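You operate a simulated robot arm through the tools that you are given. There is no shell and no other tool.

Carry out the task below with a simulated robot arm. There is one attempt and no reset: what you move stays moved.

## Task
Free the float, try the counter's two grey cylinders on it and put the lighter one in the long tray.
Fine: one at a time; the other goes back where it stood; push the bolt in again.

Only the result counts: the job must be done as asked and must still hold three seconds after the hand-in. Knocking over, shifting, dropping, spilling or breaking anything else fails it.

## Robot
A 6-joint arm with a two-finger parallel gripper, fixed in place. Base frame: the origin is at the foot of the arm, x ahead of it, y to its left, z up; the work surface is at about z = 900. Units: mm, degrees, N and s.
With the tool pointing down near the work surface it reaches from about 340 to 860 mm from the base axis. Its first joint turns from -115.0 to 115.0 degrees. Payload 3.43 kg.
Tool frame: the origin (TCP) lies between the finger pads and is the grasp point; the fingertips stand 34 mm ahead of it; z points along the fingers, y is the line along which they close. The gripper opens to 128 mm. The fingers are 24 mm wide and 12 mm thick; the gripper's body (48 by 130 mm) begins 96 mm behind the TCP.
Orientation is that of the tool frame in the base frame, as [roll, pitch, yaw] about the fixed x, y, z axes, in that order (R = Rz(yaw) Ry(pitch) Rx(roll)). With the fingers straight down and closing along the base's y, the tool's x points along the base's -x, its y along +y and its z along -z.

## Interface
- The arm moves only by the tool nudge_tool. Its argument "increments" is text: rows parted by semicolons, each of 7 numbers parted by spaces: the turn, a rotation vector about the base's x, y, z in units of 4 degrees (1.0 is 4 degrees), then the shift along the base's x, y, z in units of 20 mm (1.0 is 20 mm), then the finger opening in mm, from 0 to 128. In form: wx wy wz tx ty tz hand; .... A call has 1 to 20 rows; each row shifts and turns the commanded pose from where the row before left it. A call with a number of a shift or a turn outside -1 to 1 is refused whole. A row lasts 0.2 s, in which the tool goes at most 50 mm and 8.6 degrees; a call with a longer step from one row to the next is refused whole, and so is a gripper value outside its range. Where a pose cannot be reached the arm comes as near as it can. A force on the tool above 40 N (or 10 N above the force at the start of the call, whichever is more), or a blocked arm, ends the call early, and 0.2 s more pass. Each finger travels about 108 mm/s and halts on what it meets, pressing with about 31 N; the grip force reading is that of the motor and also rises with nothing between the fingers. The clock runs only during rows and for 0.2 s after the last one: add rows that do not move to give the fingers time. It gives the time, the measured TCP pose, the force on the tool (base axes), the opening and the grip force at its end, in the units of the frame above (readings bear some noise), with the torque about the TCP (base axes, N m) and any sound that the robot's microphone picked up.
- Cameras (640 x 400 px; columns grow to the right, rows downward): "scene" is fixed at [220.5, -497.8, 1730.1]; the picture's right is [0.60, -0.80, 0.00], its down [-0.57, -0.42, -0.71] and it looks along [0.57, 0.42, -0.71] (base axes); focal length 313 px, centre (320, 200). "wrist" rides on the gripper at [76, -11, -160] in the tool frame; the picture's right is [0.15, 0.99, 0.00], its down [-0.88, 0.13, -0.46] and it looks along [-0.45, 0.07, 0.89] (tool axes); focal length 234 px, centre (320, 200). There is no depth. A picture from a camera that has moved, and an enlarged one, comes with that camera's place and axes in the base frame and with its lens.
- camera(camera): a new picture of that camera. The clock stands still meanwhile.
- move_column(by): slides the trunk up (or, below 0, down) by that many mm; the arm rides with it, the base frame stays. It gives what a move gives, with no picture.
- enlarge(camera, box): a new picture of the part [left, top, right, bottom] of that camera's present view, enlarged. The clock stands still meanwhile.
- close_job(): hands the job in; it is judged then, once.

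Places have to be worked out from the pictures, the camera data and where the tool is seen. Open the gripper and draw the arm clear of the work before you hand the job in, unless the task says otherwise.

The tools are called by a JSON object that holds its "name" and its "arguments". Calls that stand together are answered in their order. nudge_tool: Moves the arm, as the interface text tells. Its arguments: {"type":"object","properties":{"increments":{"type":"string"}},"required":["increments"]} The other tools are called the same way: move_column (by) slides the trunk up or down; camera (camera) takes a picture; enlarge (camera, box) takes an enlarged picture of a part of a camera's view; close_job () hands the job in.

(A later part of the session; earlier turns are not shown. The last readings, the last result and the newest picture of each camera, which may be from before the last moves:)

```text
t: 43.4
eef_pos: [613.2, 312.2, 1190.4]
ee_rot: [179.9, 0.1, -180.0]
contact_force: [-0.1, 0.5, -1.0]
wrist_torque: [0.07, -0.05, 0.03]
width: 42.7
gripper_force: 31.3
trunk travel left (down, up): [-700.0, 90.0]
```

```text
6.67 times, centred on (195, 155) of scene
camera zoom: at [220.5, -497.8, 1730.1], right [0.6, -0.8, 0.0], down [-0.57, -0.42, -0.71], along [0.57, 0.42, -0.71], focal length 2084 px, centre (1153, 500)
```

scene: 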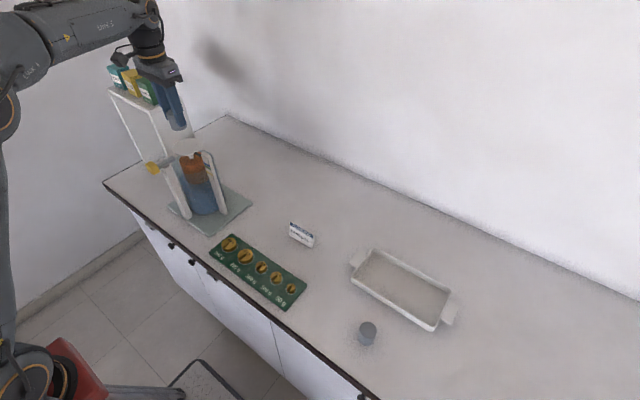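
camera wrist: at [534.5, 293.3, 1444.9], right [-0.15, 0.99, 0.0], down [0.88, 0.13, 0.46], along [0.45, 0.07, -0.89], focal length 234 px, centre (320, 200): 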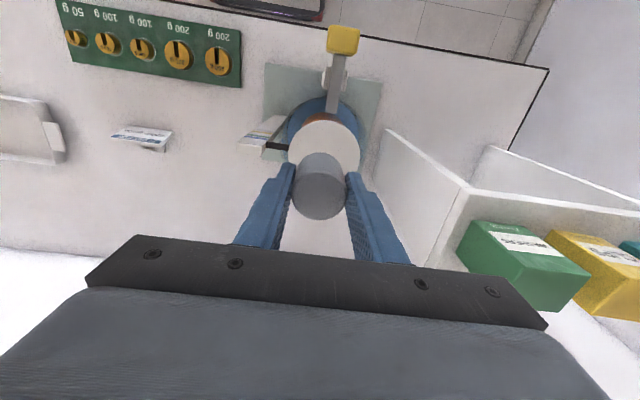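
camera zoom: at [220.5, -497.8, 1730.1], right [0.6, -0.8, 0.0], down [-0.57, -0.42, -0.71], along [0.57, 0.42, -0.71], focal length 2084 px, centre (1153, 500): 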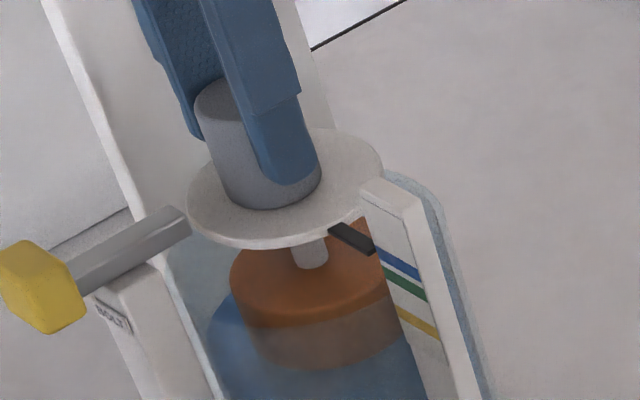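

The pointer is nearing the blue band and about 1 N still hangs on the tool. I keep lowering slowly.

{"name": "nudge_tool", "arguments": {"increments": "0 0 0 0 0 -0.1 36; 0 0 0 0 0 -0.1 36; 0 0 0 0 0 0 36; 0 0 0 0 0 0 36"}}

{"name": "nudge_tool", "arguments": {"increments": "0 0 0 0 0 -0.1 36; 0 0 0 0 0 0 36; 0 0 0 0 0 0 36"}}

{"name": "nudge_tool", "arguments": {"increments": "0 0 0 0 0 0 36"}}

{"name": "enlarge", "arguments": {"camera": "scene", "box": [165, 125, 225, 185]}}

```text
t: 44.4
eef_pos: [612.7, 311.5, 1185.8]
ee_rot: [180.0, 0.0, 180.0]
contact_force: [0.5, 0.9, -0.3]
wrist_torque: [0.05, -0.01, 0.03]
width: 42.5
gripper_force: 31.1
trunk travel left (down, up): [-700.0, 90.0]
```

```text
t: 45.2
eef_pos: [613.7, 311.5, 1183.7]
ee_rot: [-179.9, -0.1, -180.0]
contact_force: [0.9, 0.8, -0.4]
wrist_torque: [0.03, -0.06, -0.01]
width: 42.9
gripper_force: 30.7
trunk travel left (down, up): [-700.0, 90.0]
```

```text
t: 45.6
eef_pos: [613.0, 313.0, 1183.4]
ee_rot: [180.0, 0.0, 180.0]
contact_force: [0.7, 0.1, -0.2]
wrist_torque: [0.09, -0.01, 0.02]
width: 42.5
gripper_force: 31.6
trunk travel left (down, up): [-700.0, 90.0]
```

```text
6.67 times, centred on (195, 155) of scene
camera zoom: at [220.5, -497.8, 1730.1], right [0.6, -0.8, 0.0], down [-0.57, -0.42, -0.71], along [0.57, 0.42, -0.71], focal length 2084 px, centre (1153, 500)
```

zoom: 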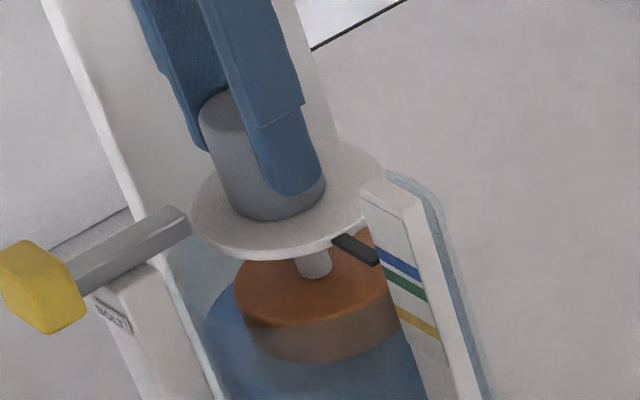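

Almost all the weight is now on the float (-0.3 N). I lower 2 mm more, then open the fingers slowly to 56 mm.

{"name": "nudge_tool", "arguments": {"increments": "0 0 0 0 0 -0.1 36; 0 0 0 0 0 0 36; 0 0 0 0 0 0 36"}}

{"name": "nudge_tool", "arguments": {"increments": "0 0 0 0 0 0 42; 0 0 0 0 0 0 44; 0 0 0 0 0 0 48; 0 0 0 0 0 0 52; 0 0 0 0 0 0 56; 0 0 0 0 0 0 56"}}

{"name": "enlarge", "arguments": {"camera": "scene", "box": [165, 125, 225, 185]}}

{"name": "enlarge", "arguments": {"camera": "wrist", "box": [240, 120, 400, 250]}}

```text
t: 46.4
eef_pos: [613.5, 311.5, 1183.1]
ee_rot: [180.0, 0.0, -180.0]
contact_force: [-0.4, -1.1, -0.5]
wrist_torque: [-0.04, 0.0, -0.01]
width: 42.6
gripper_force: 31.3
trunk travel left (down, up): [-700.0, 90.0]
```

```text
t: 47.8
eef_pos: [612.9, 310.8, 1183.2]
ee_rot: [-180.0, 0.1, -179.9]
contact_force: [-0.4, 0.2, -0.1]
wrist_torque: [0.03, 0.02, 0.01]
width: 55.9
gripper_force: 0.0
trunk travel left (down, up): [-700.0, 90.0]
```

```text
6.67 times, centred on (195, 155) of scene
camera zoom: at [220.5, -497.8, 1730.1], right [0.6, -0.8, 0.0], down [-0.57, -0.42, -0.71], along [0.57, 0.42, -0.71], focal length 2084 px, centre (1153, 500)
```

zoom: 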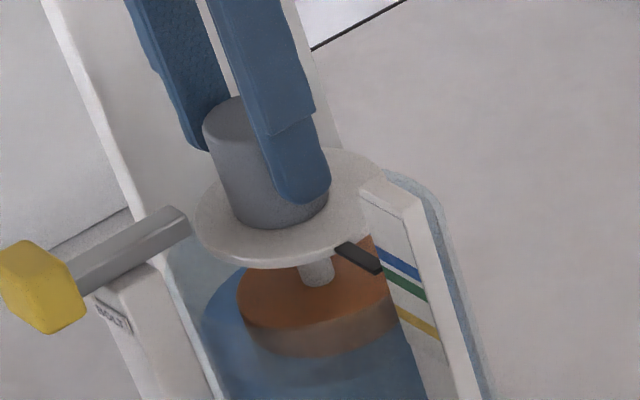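

```text
3.08 times, centred on (320, 185) of wrist
camera zoom: at [536.4, 301.2, 1342.5], right [-0.15, 0.99, 0.0], down [0.88, 0.13, 0.46], along [0.45, 0.07, -0.89], focal length 720 px, centre (320, 246)
```

zoom: 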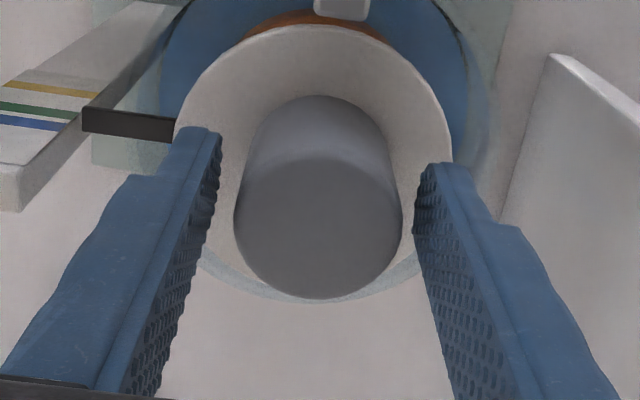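

A stands freely on the pan and the pointer is near the blue band. I raise the gripper straight up clear of it, let the float settle, and read the pointer.

{"name": "nudge_tool", "arguments": {"increments": "0 0 0 0 0 0.3 56; 0 0 0 0 0 0.5 56; 0 0 0 0 0 0.8 56; 0 0 0 0 0 0.8 56; 0 0 0 0 0 0.8 56; 0 0 0 0 0 0.8 60; 0 0 0 0 0 1 60; 0 0 0 0 0 1 60; 0 0 0 0 0 0 60; 0 0 0 0 0 0 60; 0 0 0 0 0 0 60; 0 0 0 0 0 0 60; 0 0 0 0 0 0 60"}}

{"name": "enlarge", "arguments": {"camera": "scene", "box": [165, 125, 225, 185]}}

{"name": "enlarge", "arguments": {"camera": "scene", "box": [195, 150, 220, 175]}}

{"name": "enlarge", "arguments": {"camera": "wrist", "box": [220, 60, 400, 220]}}

```text
t: 50.6
eef_pos: [611.2, 308.0, 1302.5]
ee_rot: [180.0, 0.1, 179.9]
contact_force: [0.2, 0.7, 0.0]
wrist_torque: [0.0, 0.03, -0.01]
width: 60.1
gripper_force: 0.1
trunk travel left (down, up): [-700.0, 90.0]
```

```text
6.67 times, centred on (195, 155) of scene
camera zoom: at [220.5, -497.8, 1730.1], right [0.6, -0.8, 0.0], down [-0.57, -0.42, -0.71], along [0.57, 0.42, -0.71], focal length 2084 px, centre (1153, 500)
```

zoom: 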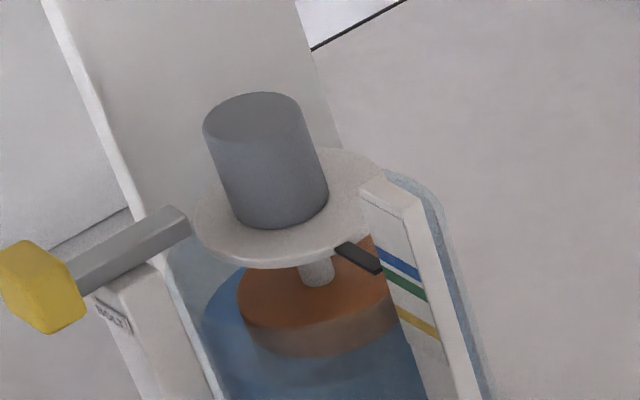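

```text
16.00 times, centred on (208, 162) of scene
camera zoom: at [220.5, -497.8, 1730.1], right [0.6, -0.8, 0.0], down [-0.57, -0.42, -0.71], along [0.57, 0.42, -0.71], focal length 5001 px, centre (2120, 800)
```

zoom: 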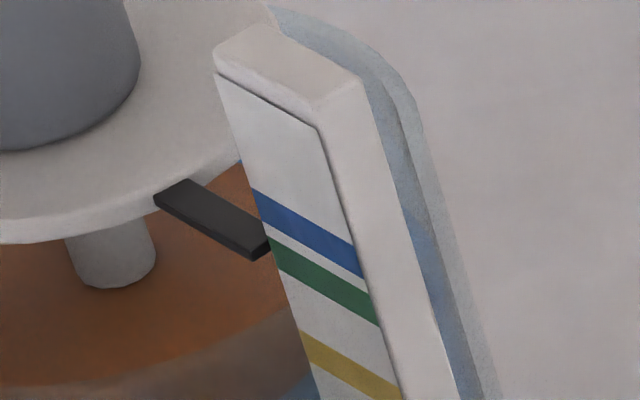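

```text
2.50 times, centred on (310, 140) of wrist
camera zoom: at [533.9, 298.6, 1462.5], right [-0.15, 0.99, 0.0], down [0.88, 0.13, 0.46], along [0.45, 0.07, -0.89], focal length 585 px, centre (345, 350)
```

zoom: 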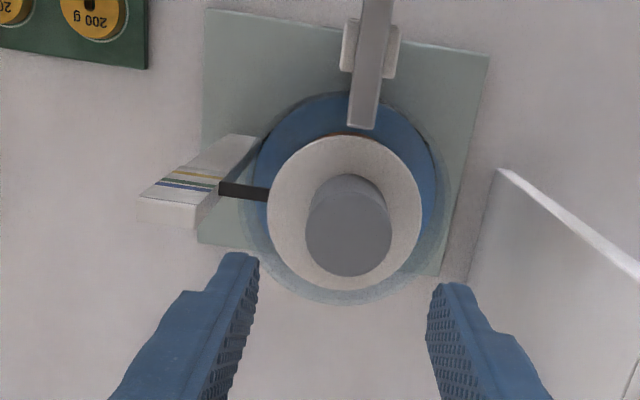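

With A, the pointer tip settles between the blue and green bands (tip near (262, 250) in the 16x view). I go back down to the same height to take A off again.

{"name": "nudge_tool", "arguments": {"increments": "0 0 0 0 0 -1 58; 0 0 0 0 0 -1 58; 0 0 0 0 0 -0.5 58; 0 0 0 0 0 0 58; 0 0 0 0 0 0 58"}}

{"name": "enlarge", "arguments": {"camera": "wrist", "box": [240, 120, 400, 250]}}

```text
t: 51.8
eef_pos: [611.6, 310.1, 1251.1]
ee_rot: [179.9, 0.0, 179.9]
contact_force: [0.1, -0.2, 0.4]
wrist_torque: [-0.01, -0.02, -0.03]
width: 58.0
gripper_force: 0.1
trunk travel left (down, up): [-700.0, 90.0]
```

```text
3.08 times, centred on (320, 185) of wrist
camera zoom: at [535.0, 299.3, 1411.5], right [-0.15, 0.99, 0.0], down [0.88, 0.13, 0.46], along [0.45, 0.07, -0.89], focal length 720 px, centre (320, 246)
```

zoom: 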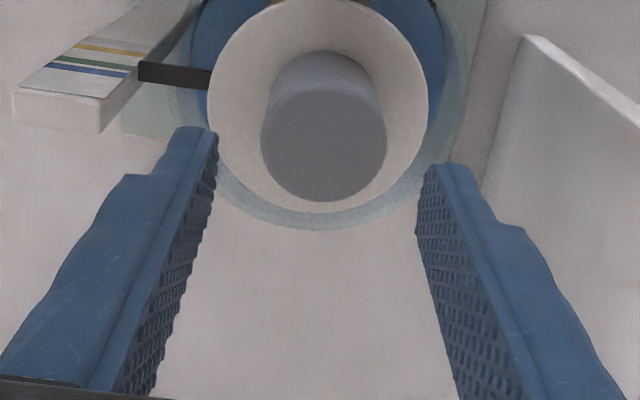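

A sits within about 1.5 mm of the tool axis. I lower to z≈1184 around it and check.

{"name": "nudge_tool", "arguments": {"increments": "0 0 0 0.03 0.06 -0.8 58; 0 0 0 0 0 -0.8 58; 0 0 0 0 0 -0.8 58; 0 0 0 0 0 -0.6 58; 0 0 0 0 0 -0.35 58; 0 0 0 0 0 0 58; 0 0 0 0 0 0 58"}}

{"name": "enlarge", "arguments": {"camera": "wrist", "box": [240, 120, 400, 250]}}

{"name": "enlarge", "arguments": {"camera": "scene", "box": [165, 125, 225, 185]}}

```text
t: 53.4
eef_pos: [613.4, 312.3, 1185.8]
ee_rot: [-179.9, 0.1, 180.0]
contact_force: [-0.5, 0.1, 1.0]
wrist_torque: [0.02, 0.01, -0.01]
width: 58.2
gripper_force: 0.1
trunk travel left (down, up): [-700.0, 90.0]
```

```text
3.08 times, centred on (320, 185) of wrist
camera zoom: at [537.1, 301.6, 1345.6], right [-0.15, 0.99, 0.0], down [0.88, 0.13, 0.46], along [0.45, 0.07, -0.89], focal length 720 px, centre (320, 246)
```

zoom: 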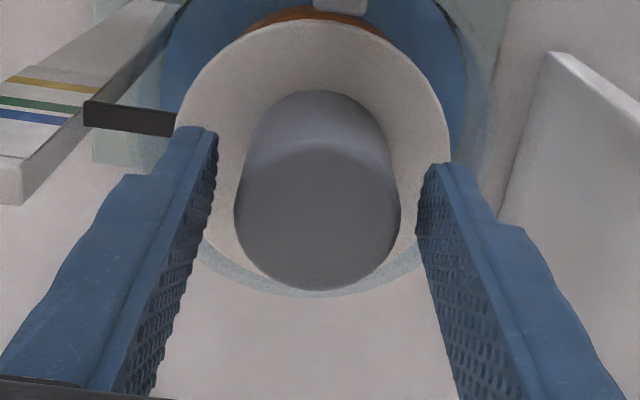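

```text
6.67 times, centred on (195, 155) of scene
camera zoom: at [220.5, -497.8, 1730.1], right [0.6, -0.8, 0.0], down [-0.57, -0.42, -0.71], along [0.57, 0.42, -0.71], focal length 2084 px, centre (1153, 500)
```

zoom: 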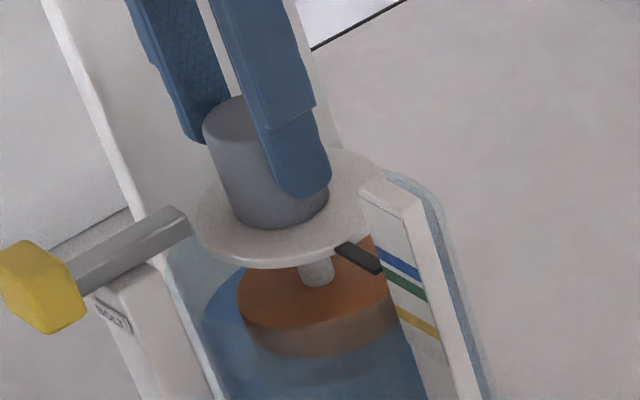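

The fingers are evenly spaced around A. I drop 2 mm to match the earlier grip height and close gently.

{"name": "nudge_tool", "arguments": {"increments": "0 0 0 0 0 -0.1 54; 0 0 0 0 0 0 48; 0 0 0 0 0 0 44; 0 0 0 0 0 0 40; 0 0 0 0 0 0 36; 0 0 0 0 0 0 36"}}

{"name": "enlarge", "arguments": {"camera": "scene", "box": [165, 125, 225, 185]}}

```text
t: 54.8
eef_pos: [612.5, 312.8, 1182.9]
ee_rot: [180.0, 0.0, 179.9]
contact_force: [0.2, 0.5, -0.1]
wrist_torque: [0.02, 0.0, 0.0]
width: 42.8
gripper_force: 31.0
trunk travel left (down, up): [-700.0, 90.0]
```

```text
6.67 times, centred on (195, 155) of scene
camera zoom: at [220.5, -497.8, 1730.1], right [0.6, -0.8, 0.0], down [-0.57, -0.42, -0.71], along [0.57, 0.42, -0.71], focal length 2084 px, centre (1153, 500)
```

zoom: 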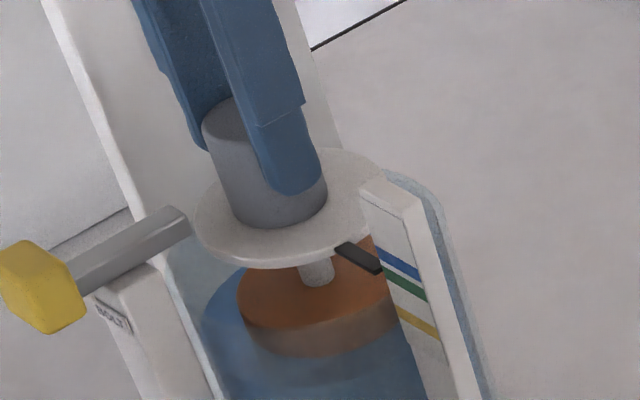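

A is gripped again at 42.8 mm. I lift slowly so the float rises gently, then higher for transit.

{"name": "nudge_tool", "arguments": {"increments": "0 0 0 0 0 0.15 36; 0 0 0 0 0 0.2 36; 0 0 0 0 0 0.2 36; 0 0 0 0 0 0.2 36; 0 0 0 0 0 0.2 36; 0 0 0 0 0 0.2 36; 0 0 0 0 0 0.3 36; 0 0 0 0 0 0.5 36; 0 0 0 0 0 0.8 36; 0 0 0 0 0 1 36; 0 0 0 0 0 1 36; 0 0 0 0 0 0.5 36; 0 0 0 0 0 0 36; 0 0 0 0 0 0 36"}}

{"name": "enlarge", "arguments": {"camera": "scene", "box": [140, 100, 250, 200]}}

{"name": "enlarge", "arguments": {"camera": "scene", "box": [185, 140, 225, 180]}}

```text
t: 57.8
eef_pos: [613.3, 311.4, 1288.0]
ee_rot: [179.9, -0.1, -180.0]
contact_force: [-0.7, 0.1, -3.9]
wrist_torque: [-0.02, 0.01, 0.0]
width: 43.1
gripper_force: 30.5
trunk travel left (down, up): [-700.0, 90.0]
```

```text
4.00 times, centred on (195, 150) of scene
camera zoom: at [220.5, -497.8, 1730.1], right [0.6, -0.8, 0.0], down [-0.57, -0.42, -0.71], along [0.57, 0.42, -0.71], focal length 1250 px, centre (820, 400)
```

zoom: 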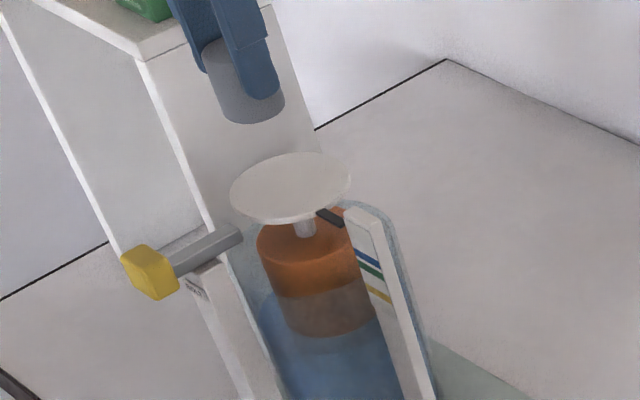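

```text
10.00 times, centred on (205, 160) of scene
camera zoom: at [220.5, -497.8, 1730.1], right [0.6, -0.8, 0.0], down [-0.57, -0.42, -0.71], along [0.57, 0.42, -0.71], focal length 3126 px, centre (1470, 600)
```

zoom: 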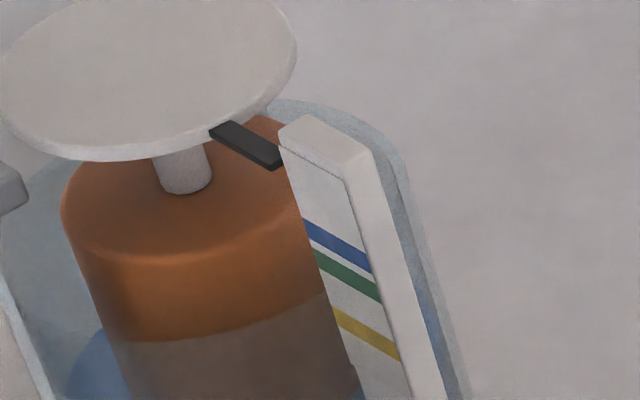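

The float returned to its unloaded level and A is safely in hand. I carry A back along the reverse path to above its original spot.

{"name": "nudge_tool", "arguments": {"increments": "0 0 0 0 -0.5 0 36; 0 0 0 -0.1 -1 0 36; 0 0 0 -0.1 -1 0 36; 0 0 0 -0.1 -1 0 36; 0 0 0 -0.1 -1 0 36; 0 0 0 -0.1 -1 0 36; 0 0 0 -0.1 -1 0 36; 0 0 0 -0.1 -1 0 36; 0 0 0 -0.1 -1 0 36; 0 0 0 -0.1 -1 0 36; 0 0 0 -0.1 -1 0 36; 0 0 0 -0.1 -1 0 36; 0 0 0 -0.1 -1 0 36; 0 0 0 -0.1 -1 0 36; 0 0 0 -0.1 -1 0 36; 0 0 0 -0.1 -1 0 36; 0 0 0 -0.1 -1 0 36; 0 0 0 -0.1 -1 0 36; 0 0 0 -0.1 -1 0 36; 0 0 0 -0.1 -1 0 36"}}

{"name": "nudge_tool", "arguments": {"increments": "0 0 0 -0.1 -1 0 36; 0 0 0 -0.1 -1 0 36; 0 0 0 -0.1 -1 0 36; 0 0 0 -0.1 -1 0 36; 0 0 0 -0.1 -1 0 36; 0 0 0 -0.1 -1 0 36; 0 0 0 -0.1 -1 0 36; 0 0 0 -0.1 -1 0 36; 0 0 0 -0.1 -1 0 36; 0 0 0 -0.1 -1 0 36; 0 0 0 -0.1 -0.8 0 36; 0 0 0 -0.1 -0.5 0 36; 0 0 0 -0.1 -0.5 0 36; 0 0 0 -0.11 -0.26 0 36; 0 0 0 0 0 0 36; 0 0 0 0 0 0 36"}}

{"name": "nudge_tool", "arguments": {"increments": "0 0 0 0 0 -0.5 36; 0 0 0 0 0 -1 36; 0 0 0 0 0 -1 36; 0 0 0 0 0 -1 36; 0 0 0 0 0 -1 36; 0 0 0 0 0 -1 36; 0 0 0 0 0 -1 36; 0 0 0 0 0 -1 36; 0 0 0 0 0 -1 36; 0 0 0 0 0 -1 36; 0 0 0 0 0 -1 36; 0 0 0 0 0 -1 36; 0 0 0 0 0 -1 36; 0 0 0 0 0 -1 36; 0 0 0 0 0 -1 36; 0 0 0 0 0 0 36; 0 0 0 0 0 0 36"}}

{"name": "camera", "arguments": {"camera": "wrist"}}

{"name": "enlarge", "arguments": {"camera": "scene", "box": [300, 250, 420, 350]}}

```text
t: 62.0
eef_pos: [576.7, -75.5, 1287.3]
ee_rot: [180.0, 0.0, -180.0]
contact_force: [1.4, -0.7, -3.0]
wrist_torque: [-0.03, 0.0, 0.0]
width: 42.9
gripper_force: 30.9
trunk travel left (down, up): [-700.0, 90.0]
```

```text
t: 65.4
eef_pos: [549.2, -320.3, 1287.7]
ee_rot: [180.0, 0.0, -180.0]
contact_force: [-0.8, -0.2, -2.7]
wrist_torque: [-0.02, 0.02, 0.02]
width: 42.5
gripper_force: 30.7
trunk travel left (down, up): [-700.0, 90.0]
```

```text
t: 69.0
eef_pos: [547.1, -317.1, 998.3]
ee_rot: [180.0, 0.0, 180.0]
contact_force: [0.0, 0.7, -2.7]
wrist_torque: [-0.01, 0.04, -0.01]
width: 42.8
gripper_force: 31.0
trunk travel left (down, up): [-700.0, 90.0]
```

```text
taken
camera wrist: at [470.9, -327.7, 1158.6], right [-0.15, 0.99, 0.0], down [0.88, 0.13, 0.46], along [0.45, 0.07, -0.89], focal length 234 px, centre (320, 200)
```

wrist: 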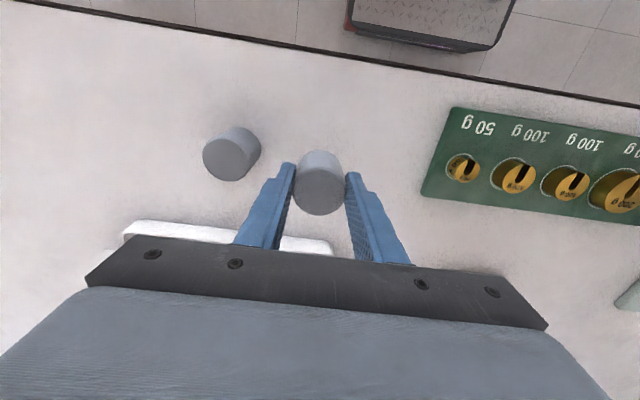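

```text
4.00 times, centred on (360, 300) of scene
camera zoom: at [220.5, -497.8, 1730.1], right [0.6, -0.8, 0.0], down [-0.57, -0.42, -0.71], along [0.57, 0.42, -0.71], focal length 1250 px, centre (160, -200)
```

zoom: 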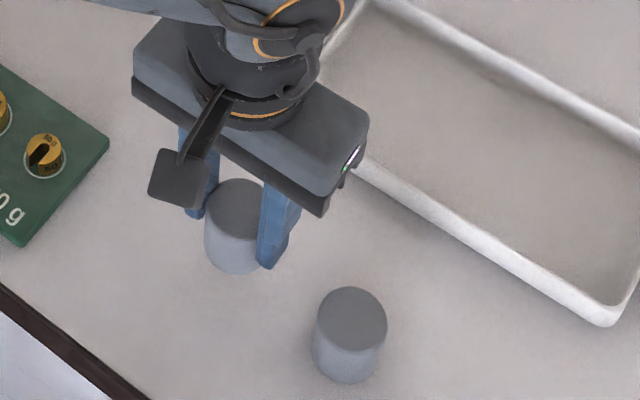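

A is about 50 mm above its spot. I lower to just above the counter and compare with the original scene picture before setting it down.

{"name": "nudge_tool", "arguments": {"increments": "0 0 0 0 -0.06 -0.8 36; 0 0 0 0 0 -0.8 36; 0 0 0 0 0 -0.5 36; 0 0 0 0 0 0 36; 0 0 0 0 0 0 36"}}

{"name": "enlarge", "arguments": {"camera": "scene", "box": [320, 290, 390, 355]}}

{"name": "enlarge", "arguments": {"camera": "wrist", "box": [190, 100, 400, 230]}}

```text
t: 70.2
eef_pos: [546.9, -320.2, 956.2]
ee_rot: [-179.9, 0.1, 179.9]
contact_force: [-1.4, -0.2, 15.4]
wrist_torque: [0.0, 0.09, -0.03]
width: 42.6
gripper_force: 31.3
trunk travel left (down, up): [-700.0, 90.0]
```

```text
6.15 times, centred on (355, 322) of scene
camera zoom: at [220.5, -497.8, 1730.1], right [0.6, -0.8, 0.0], down [-0.57, -0.42, -0.71], along [0.57, 0.42, -0.71], focal length 1924 px, centre (105, -554)
```

zoom: 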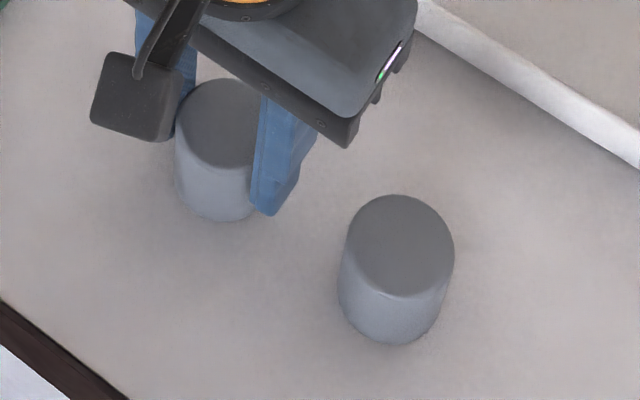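

```text
3.05 times, centred on (295, 165) of wrist
camera zoom: at [470.3, -329.7, 1116.3], right [-0.15, 0.99, 0.0], down [0.88, 0.13, 0.46], along [0.45, 0.07, -0.89], focal length 714 px, centre (396, 307)
```

zoom: 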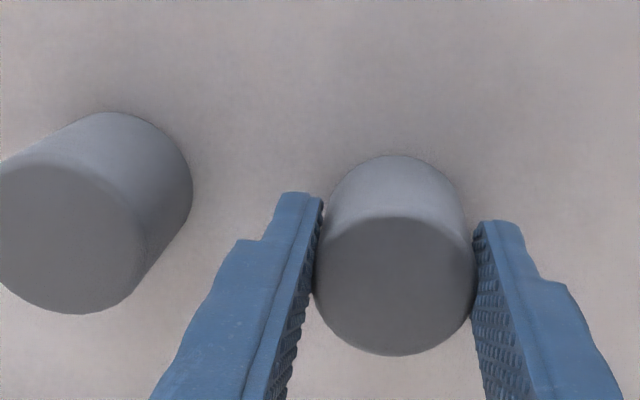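

A is already resting on the counter (15 N) and overlays its original place within about 1 mm. I relieve the press slightly, open, and rise.

{"name": "nudge_tool", "arguments": {"increments": "0 0 0 0 0 0.05 36; 0 0 0 0 0 0 36; 0 0 0 0 0 0 44; 0 0 0 0 0 0 55; 0 0 0 0 0 0 70; 0 0 0 0 0 0 70; 0 0 0 0 0 0.5 70; 0 0 0 0 0 1 70; 0 0 0 0 0 1 70; 0 0 0 0 0 1 70; 0 0 0 0 0 0 70; 0 0 0 0 0 0 70"}}

{"name": "enlarge", "arguments": {"camera": "scene", "box": [320, 290, 390, 355]}}

{"name": "enlarge", "arguments": {"camera": "wrist", "box": [190, 100, 400, 230]}}

```text
t: 72.8
eef_pos: [546.6, -320.2, 1027.0]
ee_rot: [-179.9, 0.0, -179.9]
contact_force: [0.0, -0.4, 0.0]
wrist_torque: [0.0, -0.01, 0.02]
width: 69.9
gripper_force: 0.1
trunk travel left (down, up): [-700.0, 90.0]
```

```text
6.15 times, centred on (355, 322) of scene
camera zoom: at [220.5, -497.8, 1730.1], right [0.6, -0.8, 0.0], down [-0.57, -0.42, -0.71], along [0.57, 0.42, -0.71], focal length 1924 px, centre (105, -554)
```

zoom: 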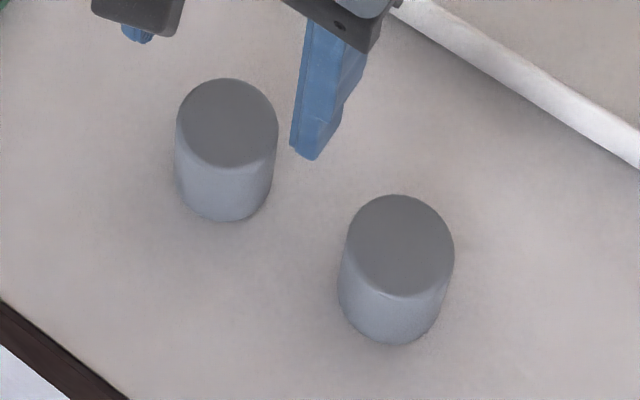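

```text
3.05 times, centred on (295, 165) of wrist
camera zoom: at [471.0, -330.2, 1187.4], right [-0.15, 0.99, 0.0], down [0.88, 0.13, 0.46], along [0.45, 0.07, -0.89], focal length 714 px, centre (396, 307)
```

zoom: 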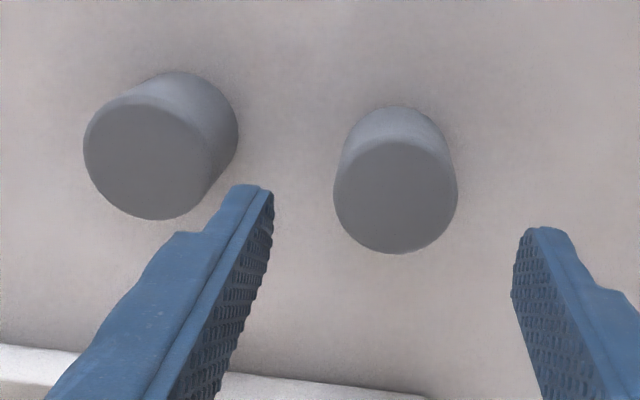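

A is back in place within about 1 mm. B sits 84 mm beyond it in -y, so I shift over B at this height and check.

{"name": "nudge_tool", "arguments": {"increments": "0 0 0 0.08 -0.8 0 70; 0 0 0 0 -0.9 0 70; 0 0 0 0 -0.9 0 70; 0 0 0 0 -0.9 0 70; 0 0 0 0 -0.65 0 70; 0 0 0 0 0 0 70; 0 0 0 0 0 0 70"}}

{"name": "enlarge", "arguments": {"camera": "wrist", "box": [240, 100, 450, 230]}}

```text
t: 74.4
eef_pos: [548.3, -403.9, 1028.2]
ee_rot: [-180.0, 0.0, 180.0]
contact_force: [-0.2, -0.6, 0.0]
wrist_torque: [0.03, -0.02, 0.0]
width: 70.0
gripper_force: 0.0
trunk travel left (down, up): [-700.0, 90.0]
```

```text
3.05 times, centred on (345, 165) of wrist
camera zoom: at [471.7, -414.7, 1188.2], right [-0.15, 0.99, 0.0], down [0.88, 0.13, 0.46], along [0.45, 0.07, -0.89], focal length 714 px, centre (244, 307)
```

zoom: 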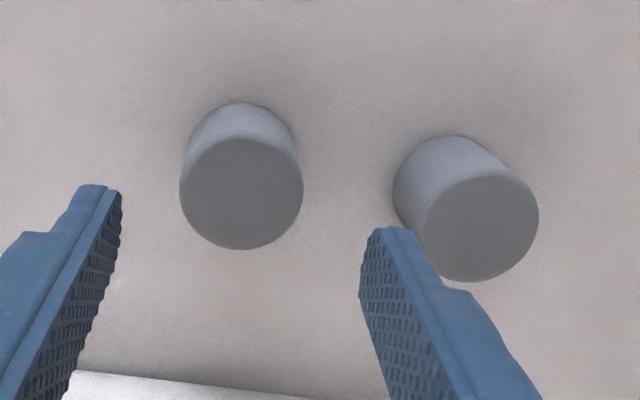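

B is centred under the tool to about 1 mm. I descend to z≈944 for the same grip height.

{"name": "nudge_tool", "arguments": {"increments": "0 0 0 0 0 -1 70; 0 0 0 0 0 -1 70; 0 0 0 0 0 -1 70; 0 0 0 0 0 -0.7 70; 0 0 0 0 0 -0.45 70; 0 0 0 0 0 0 70; 0 0 0 0 0 0 70"}}

{"name": "enlarge", "arguments": {"camera": "wrist", "box": [240, 100, 450, 230]}}

{"name": "enlarge", "arguments": {"camera": "scene", "box": [320, 280, 400, 360]}}

```text
t: 76.0
eef_pos: [549.4, -405.6, 945.9]
ee_rot: [180.0, 0.0, 180.0]
contact_force: [0.5, 0.6, 0.6]
wrist_torque: [-0.03, -0.02, 0.01]
width: 70.0
gripper_force: 0.1
trunk travel left (down, up): [-700.0, 90.0]
```

```text
3.05 times, centred on (345, 165) of wrist
camera zoom: at [473.2, -414.9, 1105.5], right [-0.15, 0.99, 0.0], down [0.88, 0.13, 0.46], along [0.45, 0.07, -0.89], focal length 714 px, centre (244, 307)
```

zoom: 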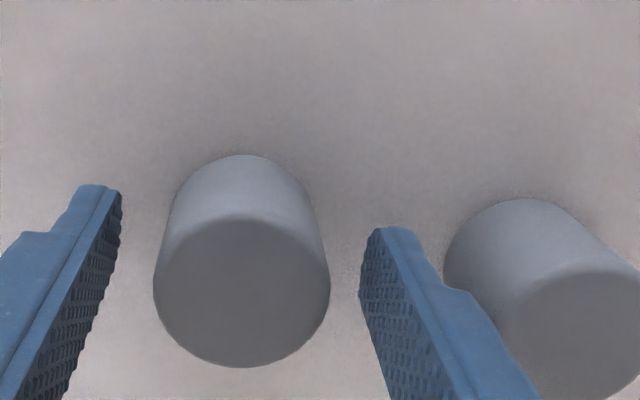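

```text
5.00 times, centred on (360, 320) of scene
camera zoom: at [220.5, -497.8, 1730.1], right [0.6, -0.8, 0.0], down [-0.57, -0.42, -0.71], along [0.57, 0.42, -0.71], focal length 1563 px, centre (120, -400)
```

zoom: 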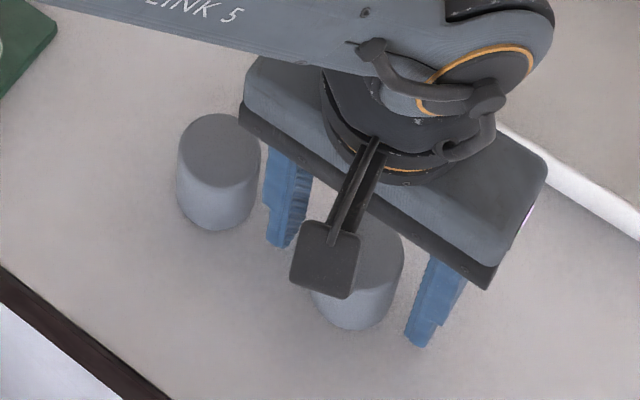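

B is centred between the fingers with clear space to A. I close and lift, reading the weight.

{"name": "nudge_tool", "arguments": {"increments": "0 0 0 0 0 0 58; 0 0 0 0 0 0 50; 0 0 0 0 0 0 44; 0 0 0 0 0 0 36; 0 0 0 0 0 0 36; 0 0 0 0 0 0 36"}}

{"name": "nudge_tool", "arguments": {"increments": "0 0 0 0 0 0.5 36; 0 0 0 0 0 1 36; 0 0 0 0 0 1 36; 0 0 0 0 0 0 36; 0 0 0 0 0 0 36; 0 0 0 0 0 0 36"}}

{"name": "nudge_tool", "arguments": {"increments": "0 0 0 0 0 0 36"}}

{"name": "nudge_tool", "arguments": {"increments": "0 0 0 0 0 0 36"}}

{"name": "enlarge", "arguments": {"camera": "scene", "box": [320, 280, 400, 360]}}

```text
t: 77.4
eef_pos: [549.1, -404.5, 945.6]
ee_rot: [-180.0, 0.0, -180.0]
contact_force: [-0.4, -0.6, -0.4]
wrist_torque: [-0.01, -0.02, 0.03]
width: 43.2
gripper_force: 31.3
trunk travel left (down, up): [-700.0, 90.0]
```

```text
t: 78.8
eef_pos: [549.6, -404.0, 994.5]
ee_rot: [-179.9, 0.0, -180.0]
contact_force: [-0.2, -0.1, -0.4]
wrist_torque: [-0.01, 0.02, -0.02]
width: 42.9
gripper_force: 30.9
trunk travel left (down, up): [-700.0, 90.0]
```

```text
t: 79.2
eef_pos: [548.7, -405.6, 993.7]
ee_rot: [180.0, 0.0, -180.0]
contact_force: [0.9, 0.6, -1.0]
wrist_torque: [-0.01, 0.0, -0.01]
width: 43.4
gripper_force: 30.3
trunk travel left (down, up): [-700.0, 90.0]
```

```text
t: 79.6
eef_pos: [549.3, -403.6, 995.6]
ee_rot: [180.0, 0.0, 180.0]
contact_force: [0.1, 0.1, -1.5]
wrist_torque: [0.01, -0.02, 0.04]
width: 43.4
gripper_force: 30.3
trunk travel left (down, up): [-700.0, 90.0]
```

```text
5.00 times, centred on (360, 320) of scene
camera zoom: at [220.5, -497.8, 1730.1], right [0.6, -0.8, 0.0], down [-0.57, -0.42, -0.71], along [0.57, 0.42, -0.71], focal length 1563 px, centre (120, -400)
```

zoom: 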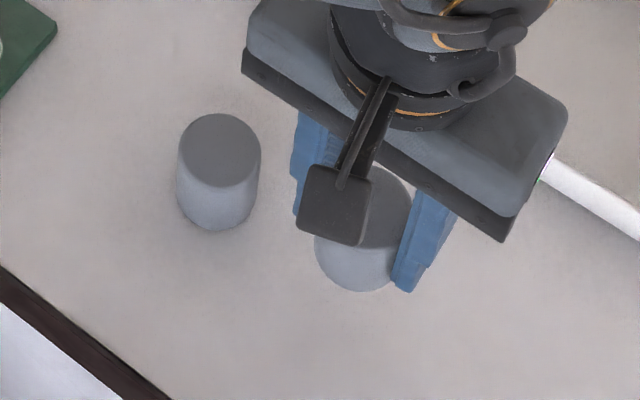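

B weighs only about 1 N against A's 2.8 N, so it is probably the lighter, but I'll try it on the float as asked. I lift it and carry it to the pan.

{"name": "nudge_tool", "arguments": {"increments": "0 0 0 0 0 1 36; 0 0 0 0 0 1 36; 0 0 0 0 0 1 36; 0 0 0 0 0 1 36; 0 0 0 0 0 1 36; 0 0 0 0 0 1 36; 0 0 0 0 0 1 36; 0 0 0 0 0 1 36; 0 0 0 0 0 1 36; 0 0 0 0 0 1 36; 0 0 0 0 0 1 36; 0 0 0 0 0 1 36; 0 0 0 0 0 1 36; 0 0 0 0 0 1 36; 0 0 0 0 0 0.5 36"}}

{"name": "nudge_tool", "arguments": {"increments": "0 0 0 0 0.5 0 36; 0 0 0 0.1 1 0 36; 0 0 0 0.1 1 0 36; 0 0 0 0.1 1 0 36; 0 0 0 0.1 1 0 36; 0 0 0 0.1 1 0 36; 0 0 0 0.1 1 0 36; 0 0 0 0.1 1 0 36; 0 0 0 0.1 1 0 36; 0 0 0 0.1 1 0 36; 0 0 0 0.1 1 0 36; 0 0 0 0.1 1 0 36; 0 0 0 0.1 1 0 36; 0 0 0 0.1 1 0 36; 0 0 0 0.1 1 0 36; 0 0 0 0.1 1 0 36; 0 0 0 0.1 1 0 36; 0 0 0 0.1 1 0 36; 0 0 0 0.1 1 0 36; 0 0 0 0.1 1 0 36"}}

{"name": "nudge_tool", "arguments": {"increments": "0 0 0 0.1 1 0 36; 0 0 0 0.1 1 0 36; 0 0 0 0.1 1 0 36; 0 0 0 0.1 1 0 36; 0 0 0 0.1 1 0 36; 0 0 0 0.1 1 0 36; 0 0 0 0.1 1 0 36; 0 0 0 0.1 1 0 36; 0 0 0 0.1 1 0 36; 0 0 0 0.1 1 0 36; 0 0 0 0.1 1 0 36; 0 0 0 0.1 1 0 36; 0 0 0 0.1 1 0 36; 0 0 0 0 1 0 36; 0 0 0 0 1 0 36; 0 0 0 0 0.8 0 36; 0 0 0 0 0.4 0 36; 0 0 0 0 0 0 36; 0 0 0 0 0 0 36"}}

{"name": "enlarge", "arguments": {"camera": "wrist", "box": [250, 90, 400, 230]}}

{"name": "camera", "arguments": {"camera": "scene"}}

```text
t: 82.8
eef_pos: [548.7, -404.6, 1284.5]
ee_rot: [180.0, 0.0, -179.9]
contact_force: [-1.0, -0.8, -1.4]
wrist_torque: [-0.02, 0.02, -0.01]
width: 42.9
gripper_force: 30.4
trunk travel left (down, up): [-700.0, 90.0]
```

```text
t: 87.0
eef_pos: [587.8, -15.8, 1284.2]
ee_rot: [180.0, 0.0, -180.0]
contact_force: [-0.1, 0.1, -1.6]
wrist_torque: [-0.02, 0.01, -0.05]
width: 43.1
gripper_force: 31.3
trunk travel left (down, up): [-700.0, 90.0]
```

```text
t: 91.0
eef_pos: [613.9, 310.5, 1285.3]
ee_rot: [179.9, 0.0, 180.0]
contact_force: [-0.4, 0.4, -1.1]
wrist_torque: [0.01, 0.01, 0.0]
width: 43.1
gripper_force: 30.9
trunk travel left (down, up): [-700.0, 90.0]
```

```text
2.86 times, centred on (325, 160) of wrist
camera zoom: at [537.1, 300.0, 1445.1], right [-0.15, 0.99, 0.0], down [0.88, 0.13, 0.46], along [0.45, 0.07, -0.89], focal length 669 px, centre (306, 314)
```

zoom: 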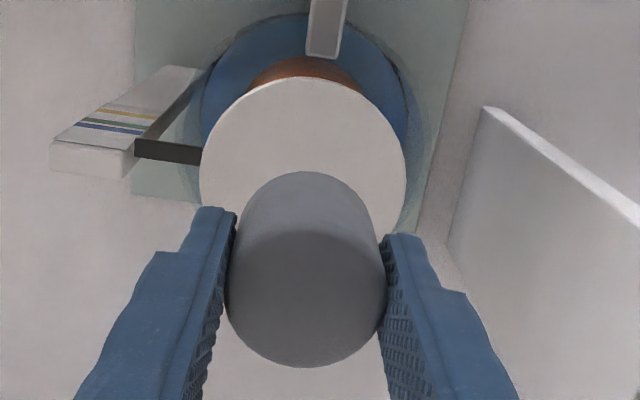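

```text
taken
```

scene: 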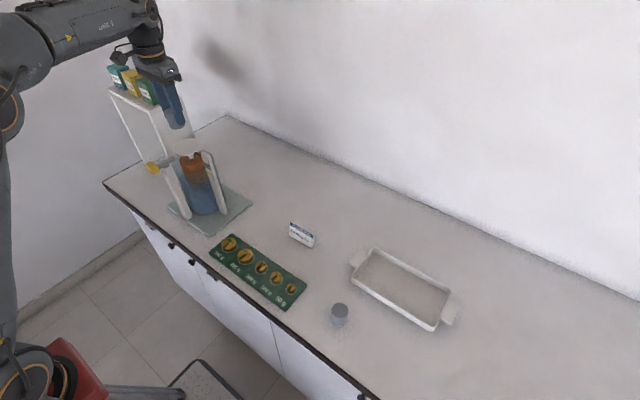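

B is centred over the pan. I lower to just above it first.

{"name": "nudge_tool", "arguments": {"increments": "0 0 0 -0.04 0.02 -0.8 36; 0 0 0 0 0 -0.8 36; 0 0 0 0 0 -0.8 36; 0 0 0 0 0 -0.8 36; 0 0 0 0 0 -0.4 36; 0 0 0 0 0 0 36; 0 0 0 0 0 0 36"}}

{"name": "nudge_tool", "arguments": {"increments": "0 0 0 0 0 -0.1 36; 0 0 0 0 0 -0.1 36; 0 0 0 0 0 -0.1 36; 0 0 0 0 0 -0.1 36; 0 0 0 0 0 0 36; 0 0 0 0 0 0 36"}}

{"name": "enlarge", "arguments": {"camera": "scene", "box": [165, 125, 225, 185]}}

{"name": "enlarge", "arguments": {"camera": "wrist", "box": [240, 120, 400, 250]}}

```text
t: 92.6
eef_pos: [612.3, 311.6, 1210.8]
ee_rot: [-179.9, -0.1, -180.0]
contact_force: [-0.5, 0.3, 0.0]
wrist_torque: [-0.03, 0.02, 0.01]
width: 43.1
gripper_force: 30.8
trunk travel left (down, up): [-700.0, 90.0]
```

```text
t: 94.0
eef_pos: [613.7, 310.5, 1203.2]
ee_rot: [-180.0, 0.0, -180.0]
contact_force: [0.2, -0.2, -0.3]
wrist_torque: [-0.01, -0.01, -0.05]
width: 43.2
gripper_force: 30.7
trunk travel left (down, up): [-700.0, 90.0]
```

```text
6.67 times, centred on (195, 155) of scene
camera zoom: at [220.5, -497.8, 1730.1], right [0.6, -0.8, 0.0], down [-0.57, -0.42, -0.71], along [0.57, 0.42, -0.71], focal length 2084 px, centre (1153, 500)
```

zoom: 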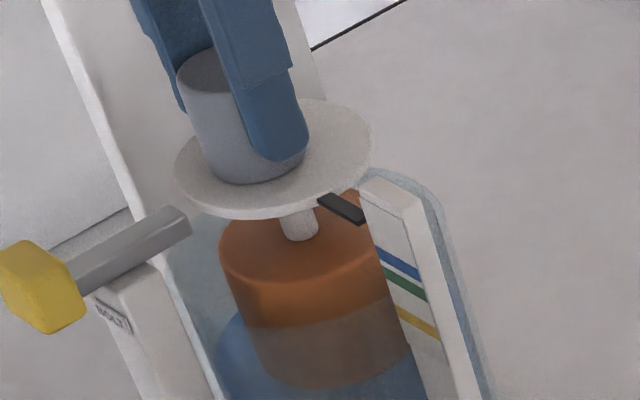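

```text
3.08 times, centred on (320, 185) of wrist
camera zoom: at [535.9, 300.6, 1364.3], right [-0.15, 0.99, 0.0], down [0.88, 0.13, 0.46], along [0.45, 0.07, -0.89], focal length 720 px, centre (320, 246)
```

zoom: 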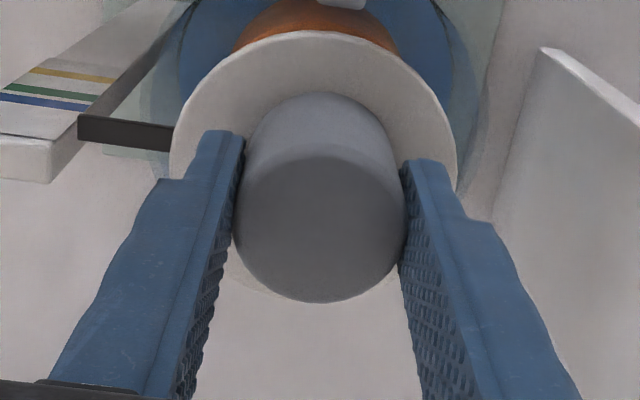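

B is just about touching. I lower another 10 mm in 2 mm steps so the float takes the weight.

{"name": "nudge_tool", "arguments": {"increments": "0 0 0 0 0 -0.1 36; 0 0 0 0 0 -0.1 36; 0 0 0 0 0 -0.1 36; 0 0 0 0 0 -0.1 36; 0 0 0 0 0 -0.1 36; 0 0 0 0 0 0 36; 0 0 0 0 0 0 36"}}

{"name": "nudge_tool", "arguments": {"increments": "0 0 0 0 0 0 36"}}

{"name": "enlarge", "arguments": {"camera": "scene", "box": [165, 125, 225, 185]}}

```text
t: 95.6
eef_pos: [611.3, 311.9, 1195.8]
ee_rot: [180.0, 0.1, 179.9]
contact_force: [-0.4, -1.2, 0.0]
wrist_torque: [-0.01, -0.03, 0.0]
width: 42.8
gripper_force: 30.6
trunk travel left (down, up): [-700.0, 90.0]
```

```text
t: 96.0
eef_pos: [611.3, 312.0, 1194.9]
ee_rot: [-180.0, 0.0, 179.9]
contact_force: [0.8, 0.2, 0.1]
wrist_torque: [0.03, -0.03, 0.01]
width: 43.1
gripper_force: 30.7
trunk travel left (down, up): [-700.0, 90.0]
```

```text
6.67 times, centred on (195, 155) of scene
camera zoom: at [220.5, -497.8, 1730.1], right [0.6, -0.8, 0.0], down [-0.57, -0.42, -0.71], along [0.57, 0.42, -0.71], focal length 2084 px, centre (1153, 500)
```

zoom: 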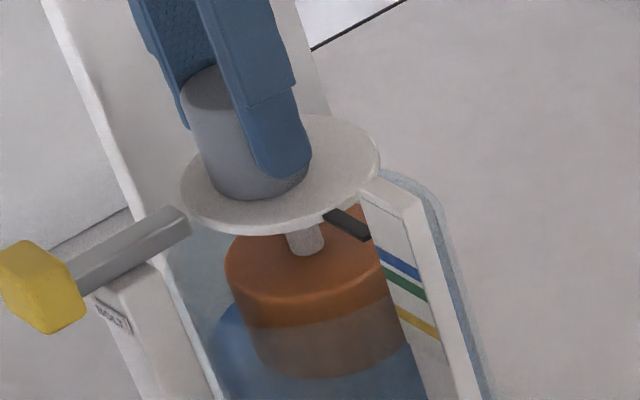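

The float is carrying most of B now. I lower about 3 mm more and then open slowly.

{"name": "nudge_tool", "arguments": {"increments": "0 0 0 0 0 -0.08 36; 0 0 0 0 0 -0.08 36; 0 0 0 0 0 0 36; 0 0 0 0 0 0 36"}}

{"name": "nudge_tool", "arguments": {"increments": "0 0 0 0 0 0 42; 0 0 0 0 0 0 44; 0 0 0 0 0 0 48; 0 0 0 0 0 0 52; 0 0 0 0 0 0 56; 0 0 0 0 0 0 56"}}

{"name": "enlarge", "arguments": {"camera": "scene", "box": [165, 125, 225, 185]}}

{"name": "enlarge", "arguments": {"camera": "wrist", "box": [240, 120, 400, 250]}}

```text
t: 97.0
eef_pos: [612.8, 310.7, 1193.2]
ee_rot: [180.0, -0.1, -179.9]
contact_force: [-0.2, -0.9, 0.2]
wrist_torque: [-0.02, 0.01, -0.01]
width: 43.4
gripper_force: 31.0
trunk travel left (down, up): [-700.0, 90.0]
```

```text
t: 98.4
eef_pos: [612.3, 311.7, 1192.1]
ee_rot: [-180.0, 0.1, -180.0]
contact_force: [0.5, 0.1, 0.2]
wrist_torque: [-0.02, 0.02, 0.03]
width: 56.2
gripper_force: 0.0
trunk travel left (down, up): [-700.0, 90.0]
```

```text
6.67 times, centred on (195, 155) of scene
camera zoom: at [220.5, -497.8, 1730.1], right [0.6, -0.8, 0.0], down [-0.57, -0.42, -0.71], along [0.57, 0.42, -0.71], focal length 2084 px, centre (1153, 500)
```

zoom: 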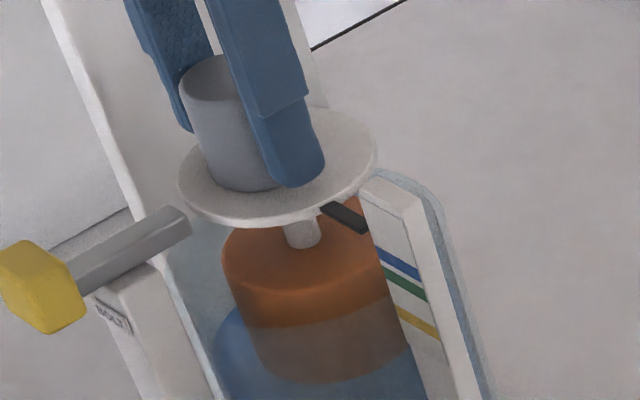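

```text
3.08 times, centred on (320, 185) of wrist
camera zoom: at [535.7, 301.1, 1352.4], right [-0.15, 0.99, 0.0], down [0.88, 0.13, 0.46], along [0.45, 0.07, -0.89], focal length 720 px, centre (320, 246)
```

zoom: 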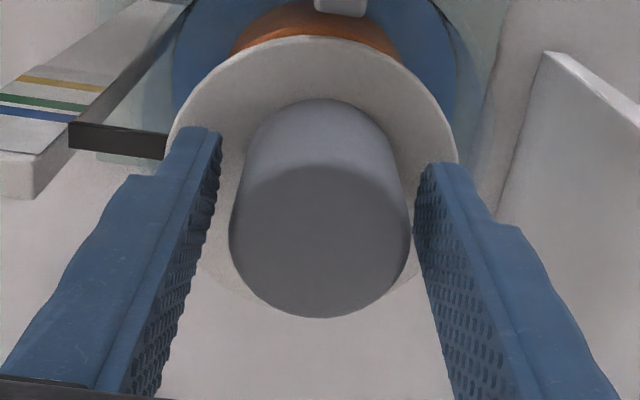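

B stands on the pan, which rose to a higher level than with A. I lift the gripper straight up and let it settle before reading.

{"name": "nudge_tool", "arguments": {"increments": "0 0 0 0 0 0.3 56; 0 0 0 0 0 0.5 56; 0 0 0 0 0 0.8 56; 0 0 0 0 0 0.8 56; 0 0 0 0 0 0.8 56; 0 0 0 0 0 0.8 60; 0 0 0 0 0 1 60; 0 0 0 0 0 0 60; 0 0 0 0 0 0 60; 0 0 0 0 0 0 60; 0 0 0 0 0 0 60; 0 0 0 0 0 0 60"}}

{"name": "enlarge", "arguments": {"camera": "scene", "box": [165, 125, 225, 185]}}

{"name": "enlarge", "arguments": {"camera": "scene", "box": [195, 150, 220, 175]}}

{"name": "enlarge", "arguments": {"camera": "wrist", "box": [240, 80, 400, 210]}}

```text
t: 101.0
eef_pos: [611.0, 313.3, 1293.5]
ee_rot: [180.0, -0.1, 180.0]
contact_force: [0.3, -0.2, -1.2]
wrist_torque: [0.01, 0.02, 0.0]
width: 59.9
gripper_force: 0.1
trunk travel left (down, up): [-700.0, 90.0]
```

```text
6.67 times, centred on (195, 155) of scene
camera zoom: at [220.5, -497.8, 1730.1], right [0.6, -0.8, 0.0], down [-0.57, -0.42, -0.71], along [0.57, 0.42, -0.71], focal length 2084 px, centre (1153, 500)
```

zoom: 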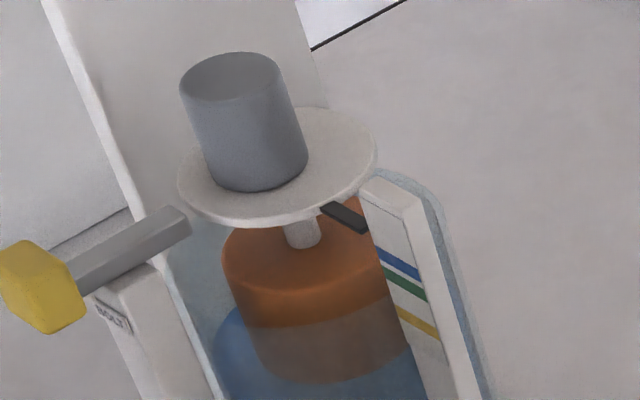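

```text
16.00 times, centred on (208, 162) of scene
camera zoom: at [220.5, -497.8, 1730.1], right [0.6, -0.8, 0.0], down [-0.57, -0.42, -0.71], along [0.57, 0.42, -0.71], focal length 5001 px, centre (2120, 800)
```

zoom: 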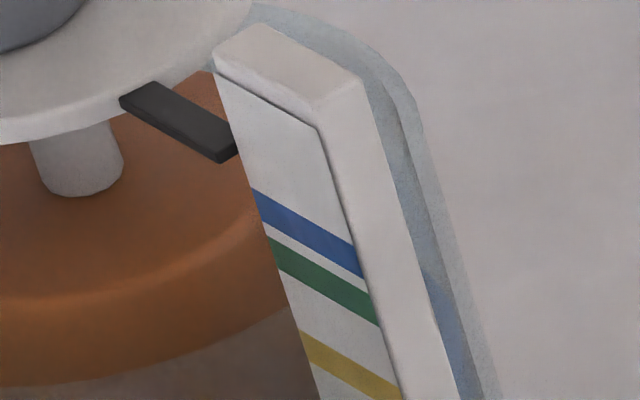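

```text
3.08 times, centred on (320, 145) of wrist
camera zoom: at [534.1, 302.5, 1453.3], right [-0.15, 0.99, 0.0], down [0.88, 0.13, 0.46], along [0.45, 0.07, -0.89], focal length 720 px, centre (320, 369)
```

zoom: 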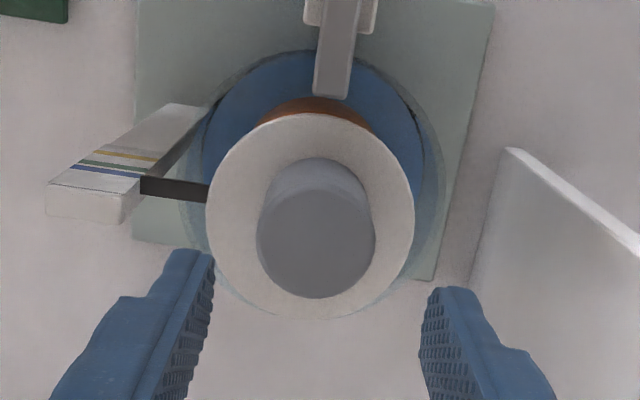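

With B the pointer stays well above the blue band, so B is clearly the lighter one and goes in the long tray. I go back down around B to pick it up.

{"name": "nudge_tool", "arguments": {"increments": "0 0 0 0.06 -0.02 -0.8 58; 0 0 0 0 0 -0.8 58; 0 0 0 0 0 -0.6 58; 0 0 0 0 0 0 58; 0 0 0 0 0 0 58"}}

{"name": "enlarge", "arguments": {"camera": "wrist", "box": [240, 120, 400, 250]}}

```text
t: 102.2
eef_pos: [613.9, 311.0, 1249.4]
ee_rot: [180.0, -0.1, -180.0]
contact_force: [0.4, 0.4, 0.3]
wrist_torque: [-0.01, 0.03, 0.0]
width: 58.1
gripper_force: 0.0
trunk travel left (down, up): [-700.0, 90.0]
```

```text
3.08 times, centred on (320, 185) of wrist
camera zoom: at [536.3, 300.8, 1408.4], right [-0.15, 0.99, 0.0], down [0.88, 0.13, 0.46], along [0.45, 0.07, -0.89], focal length 720 px, centre (320, 246)
```

zoom: 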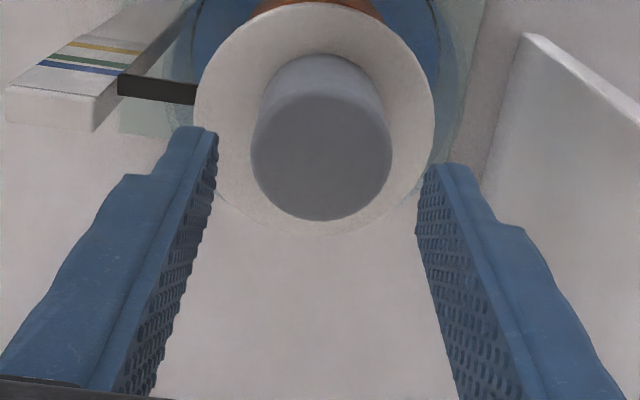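

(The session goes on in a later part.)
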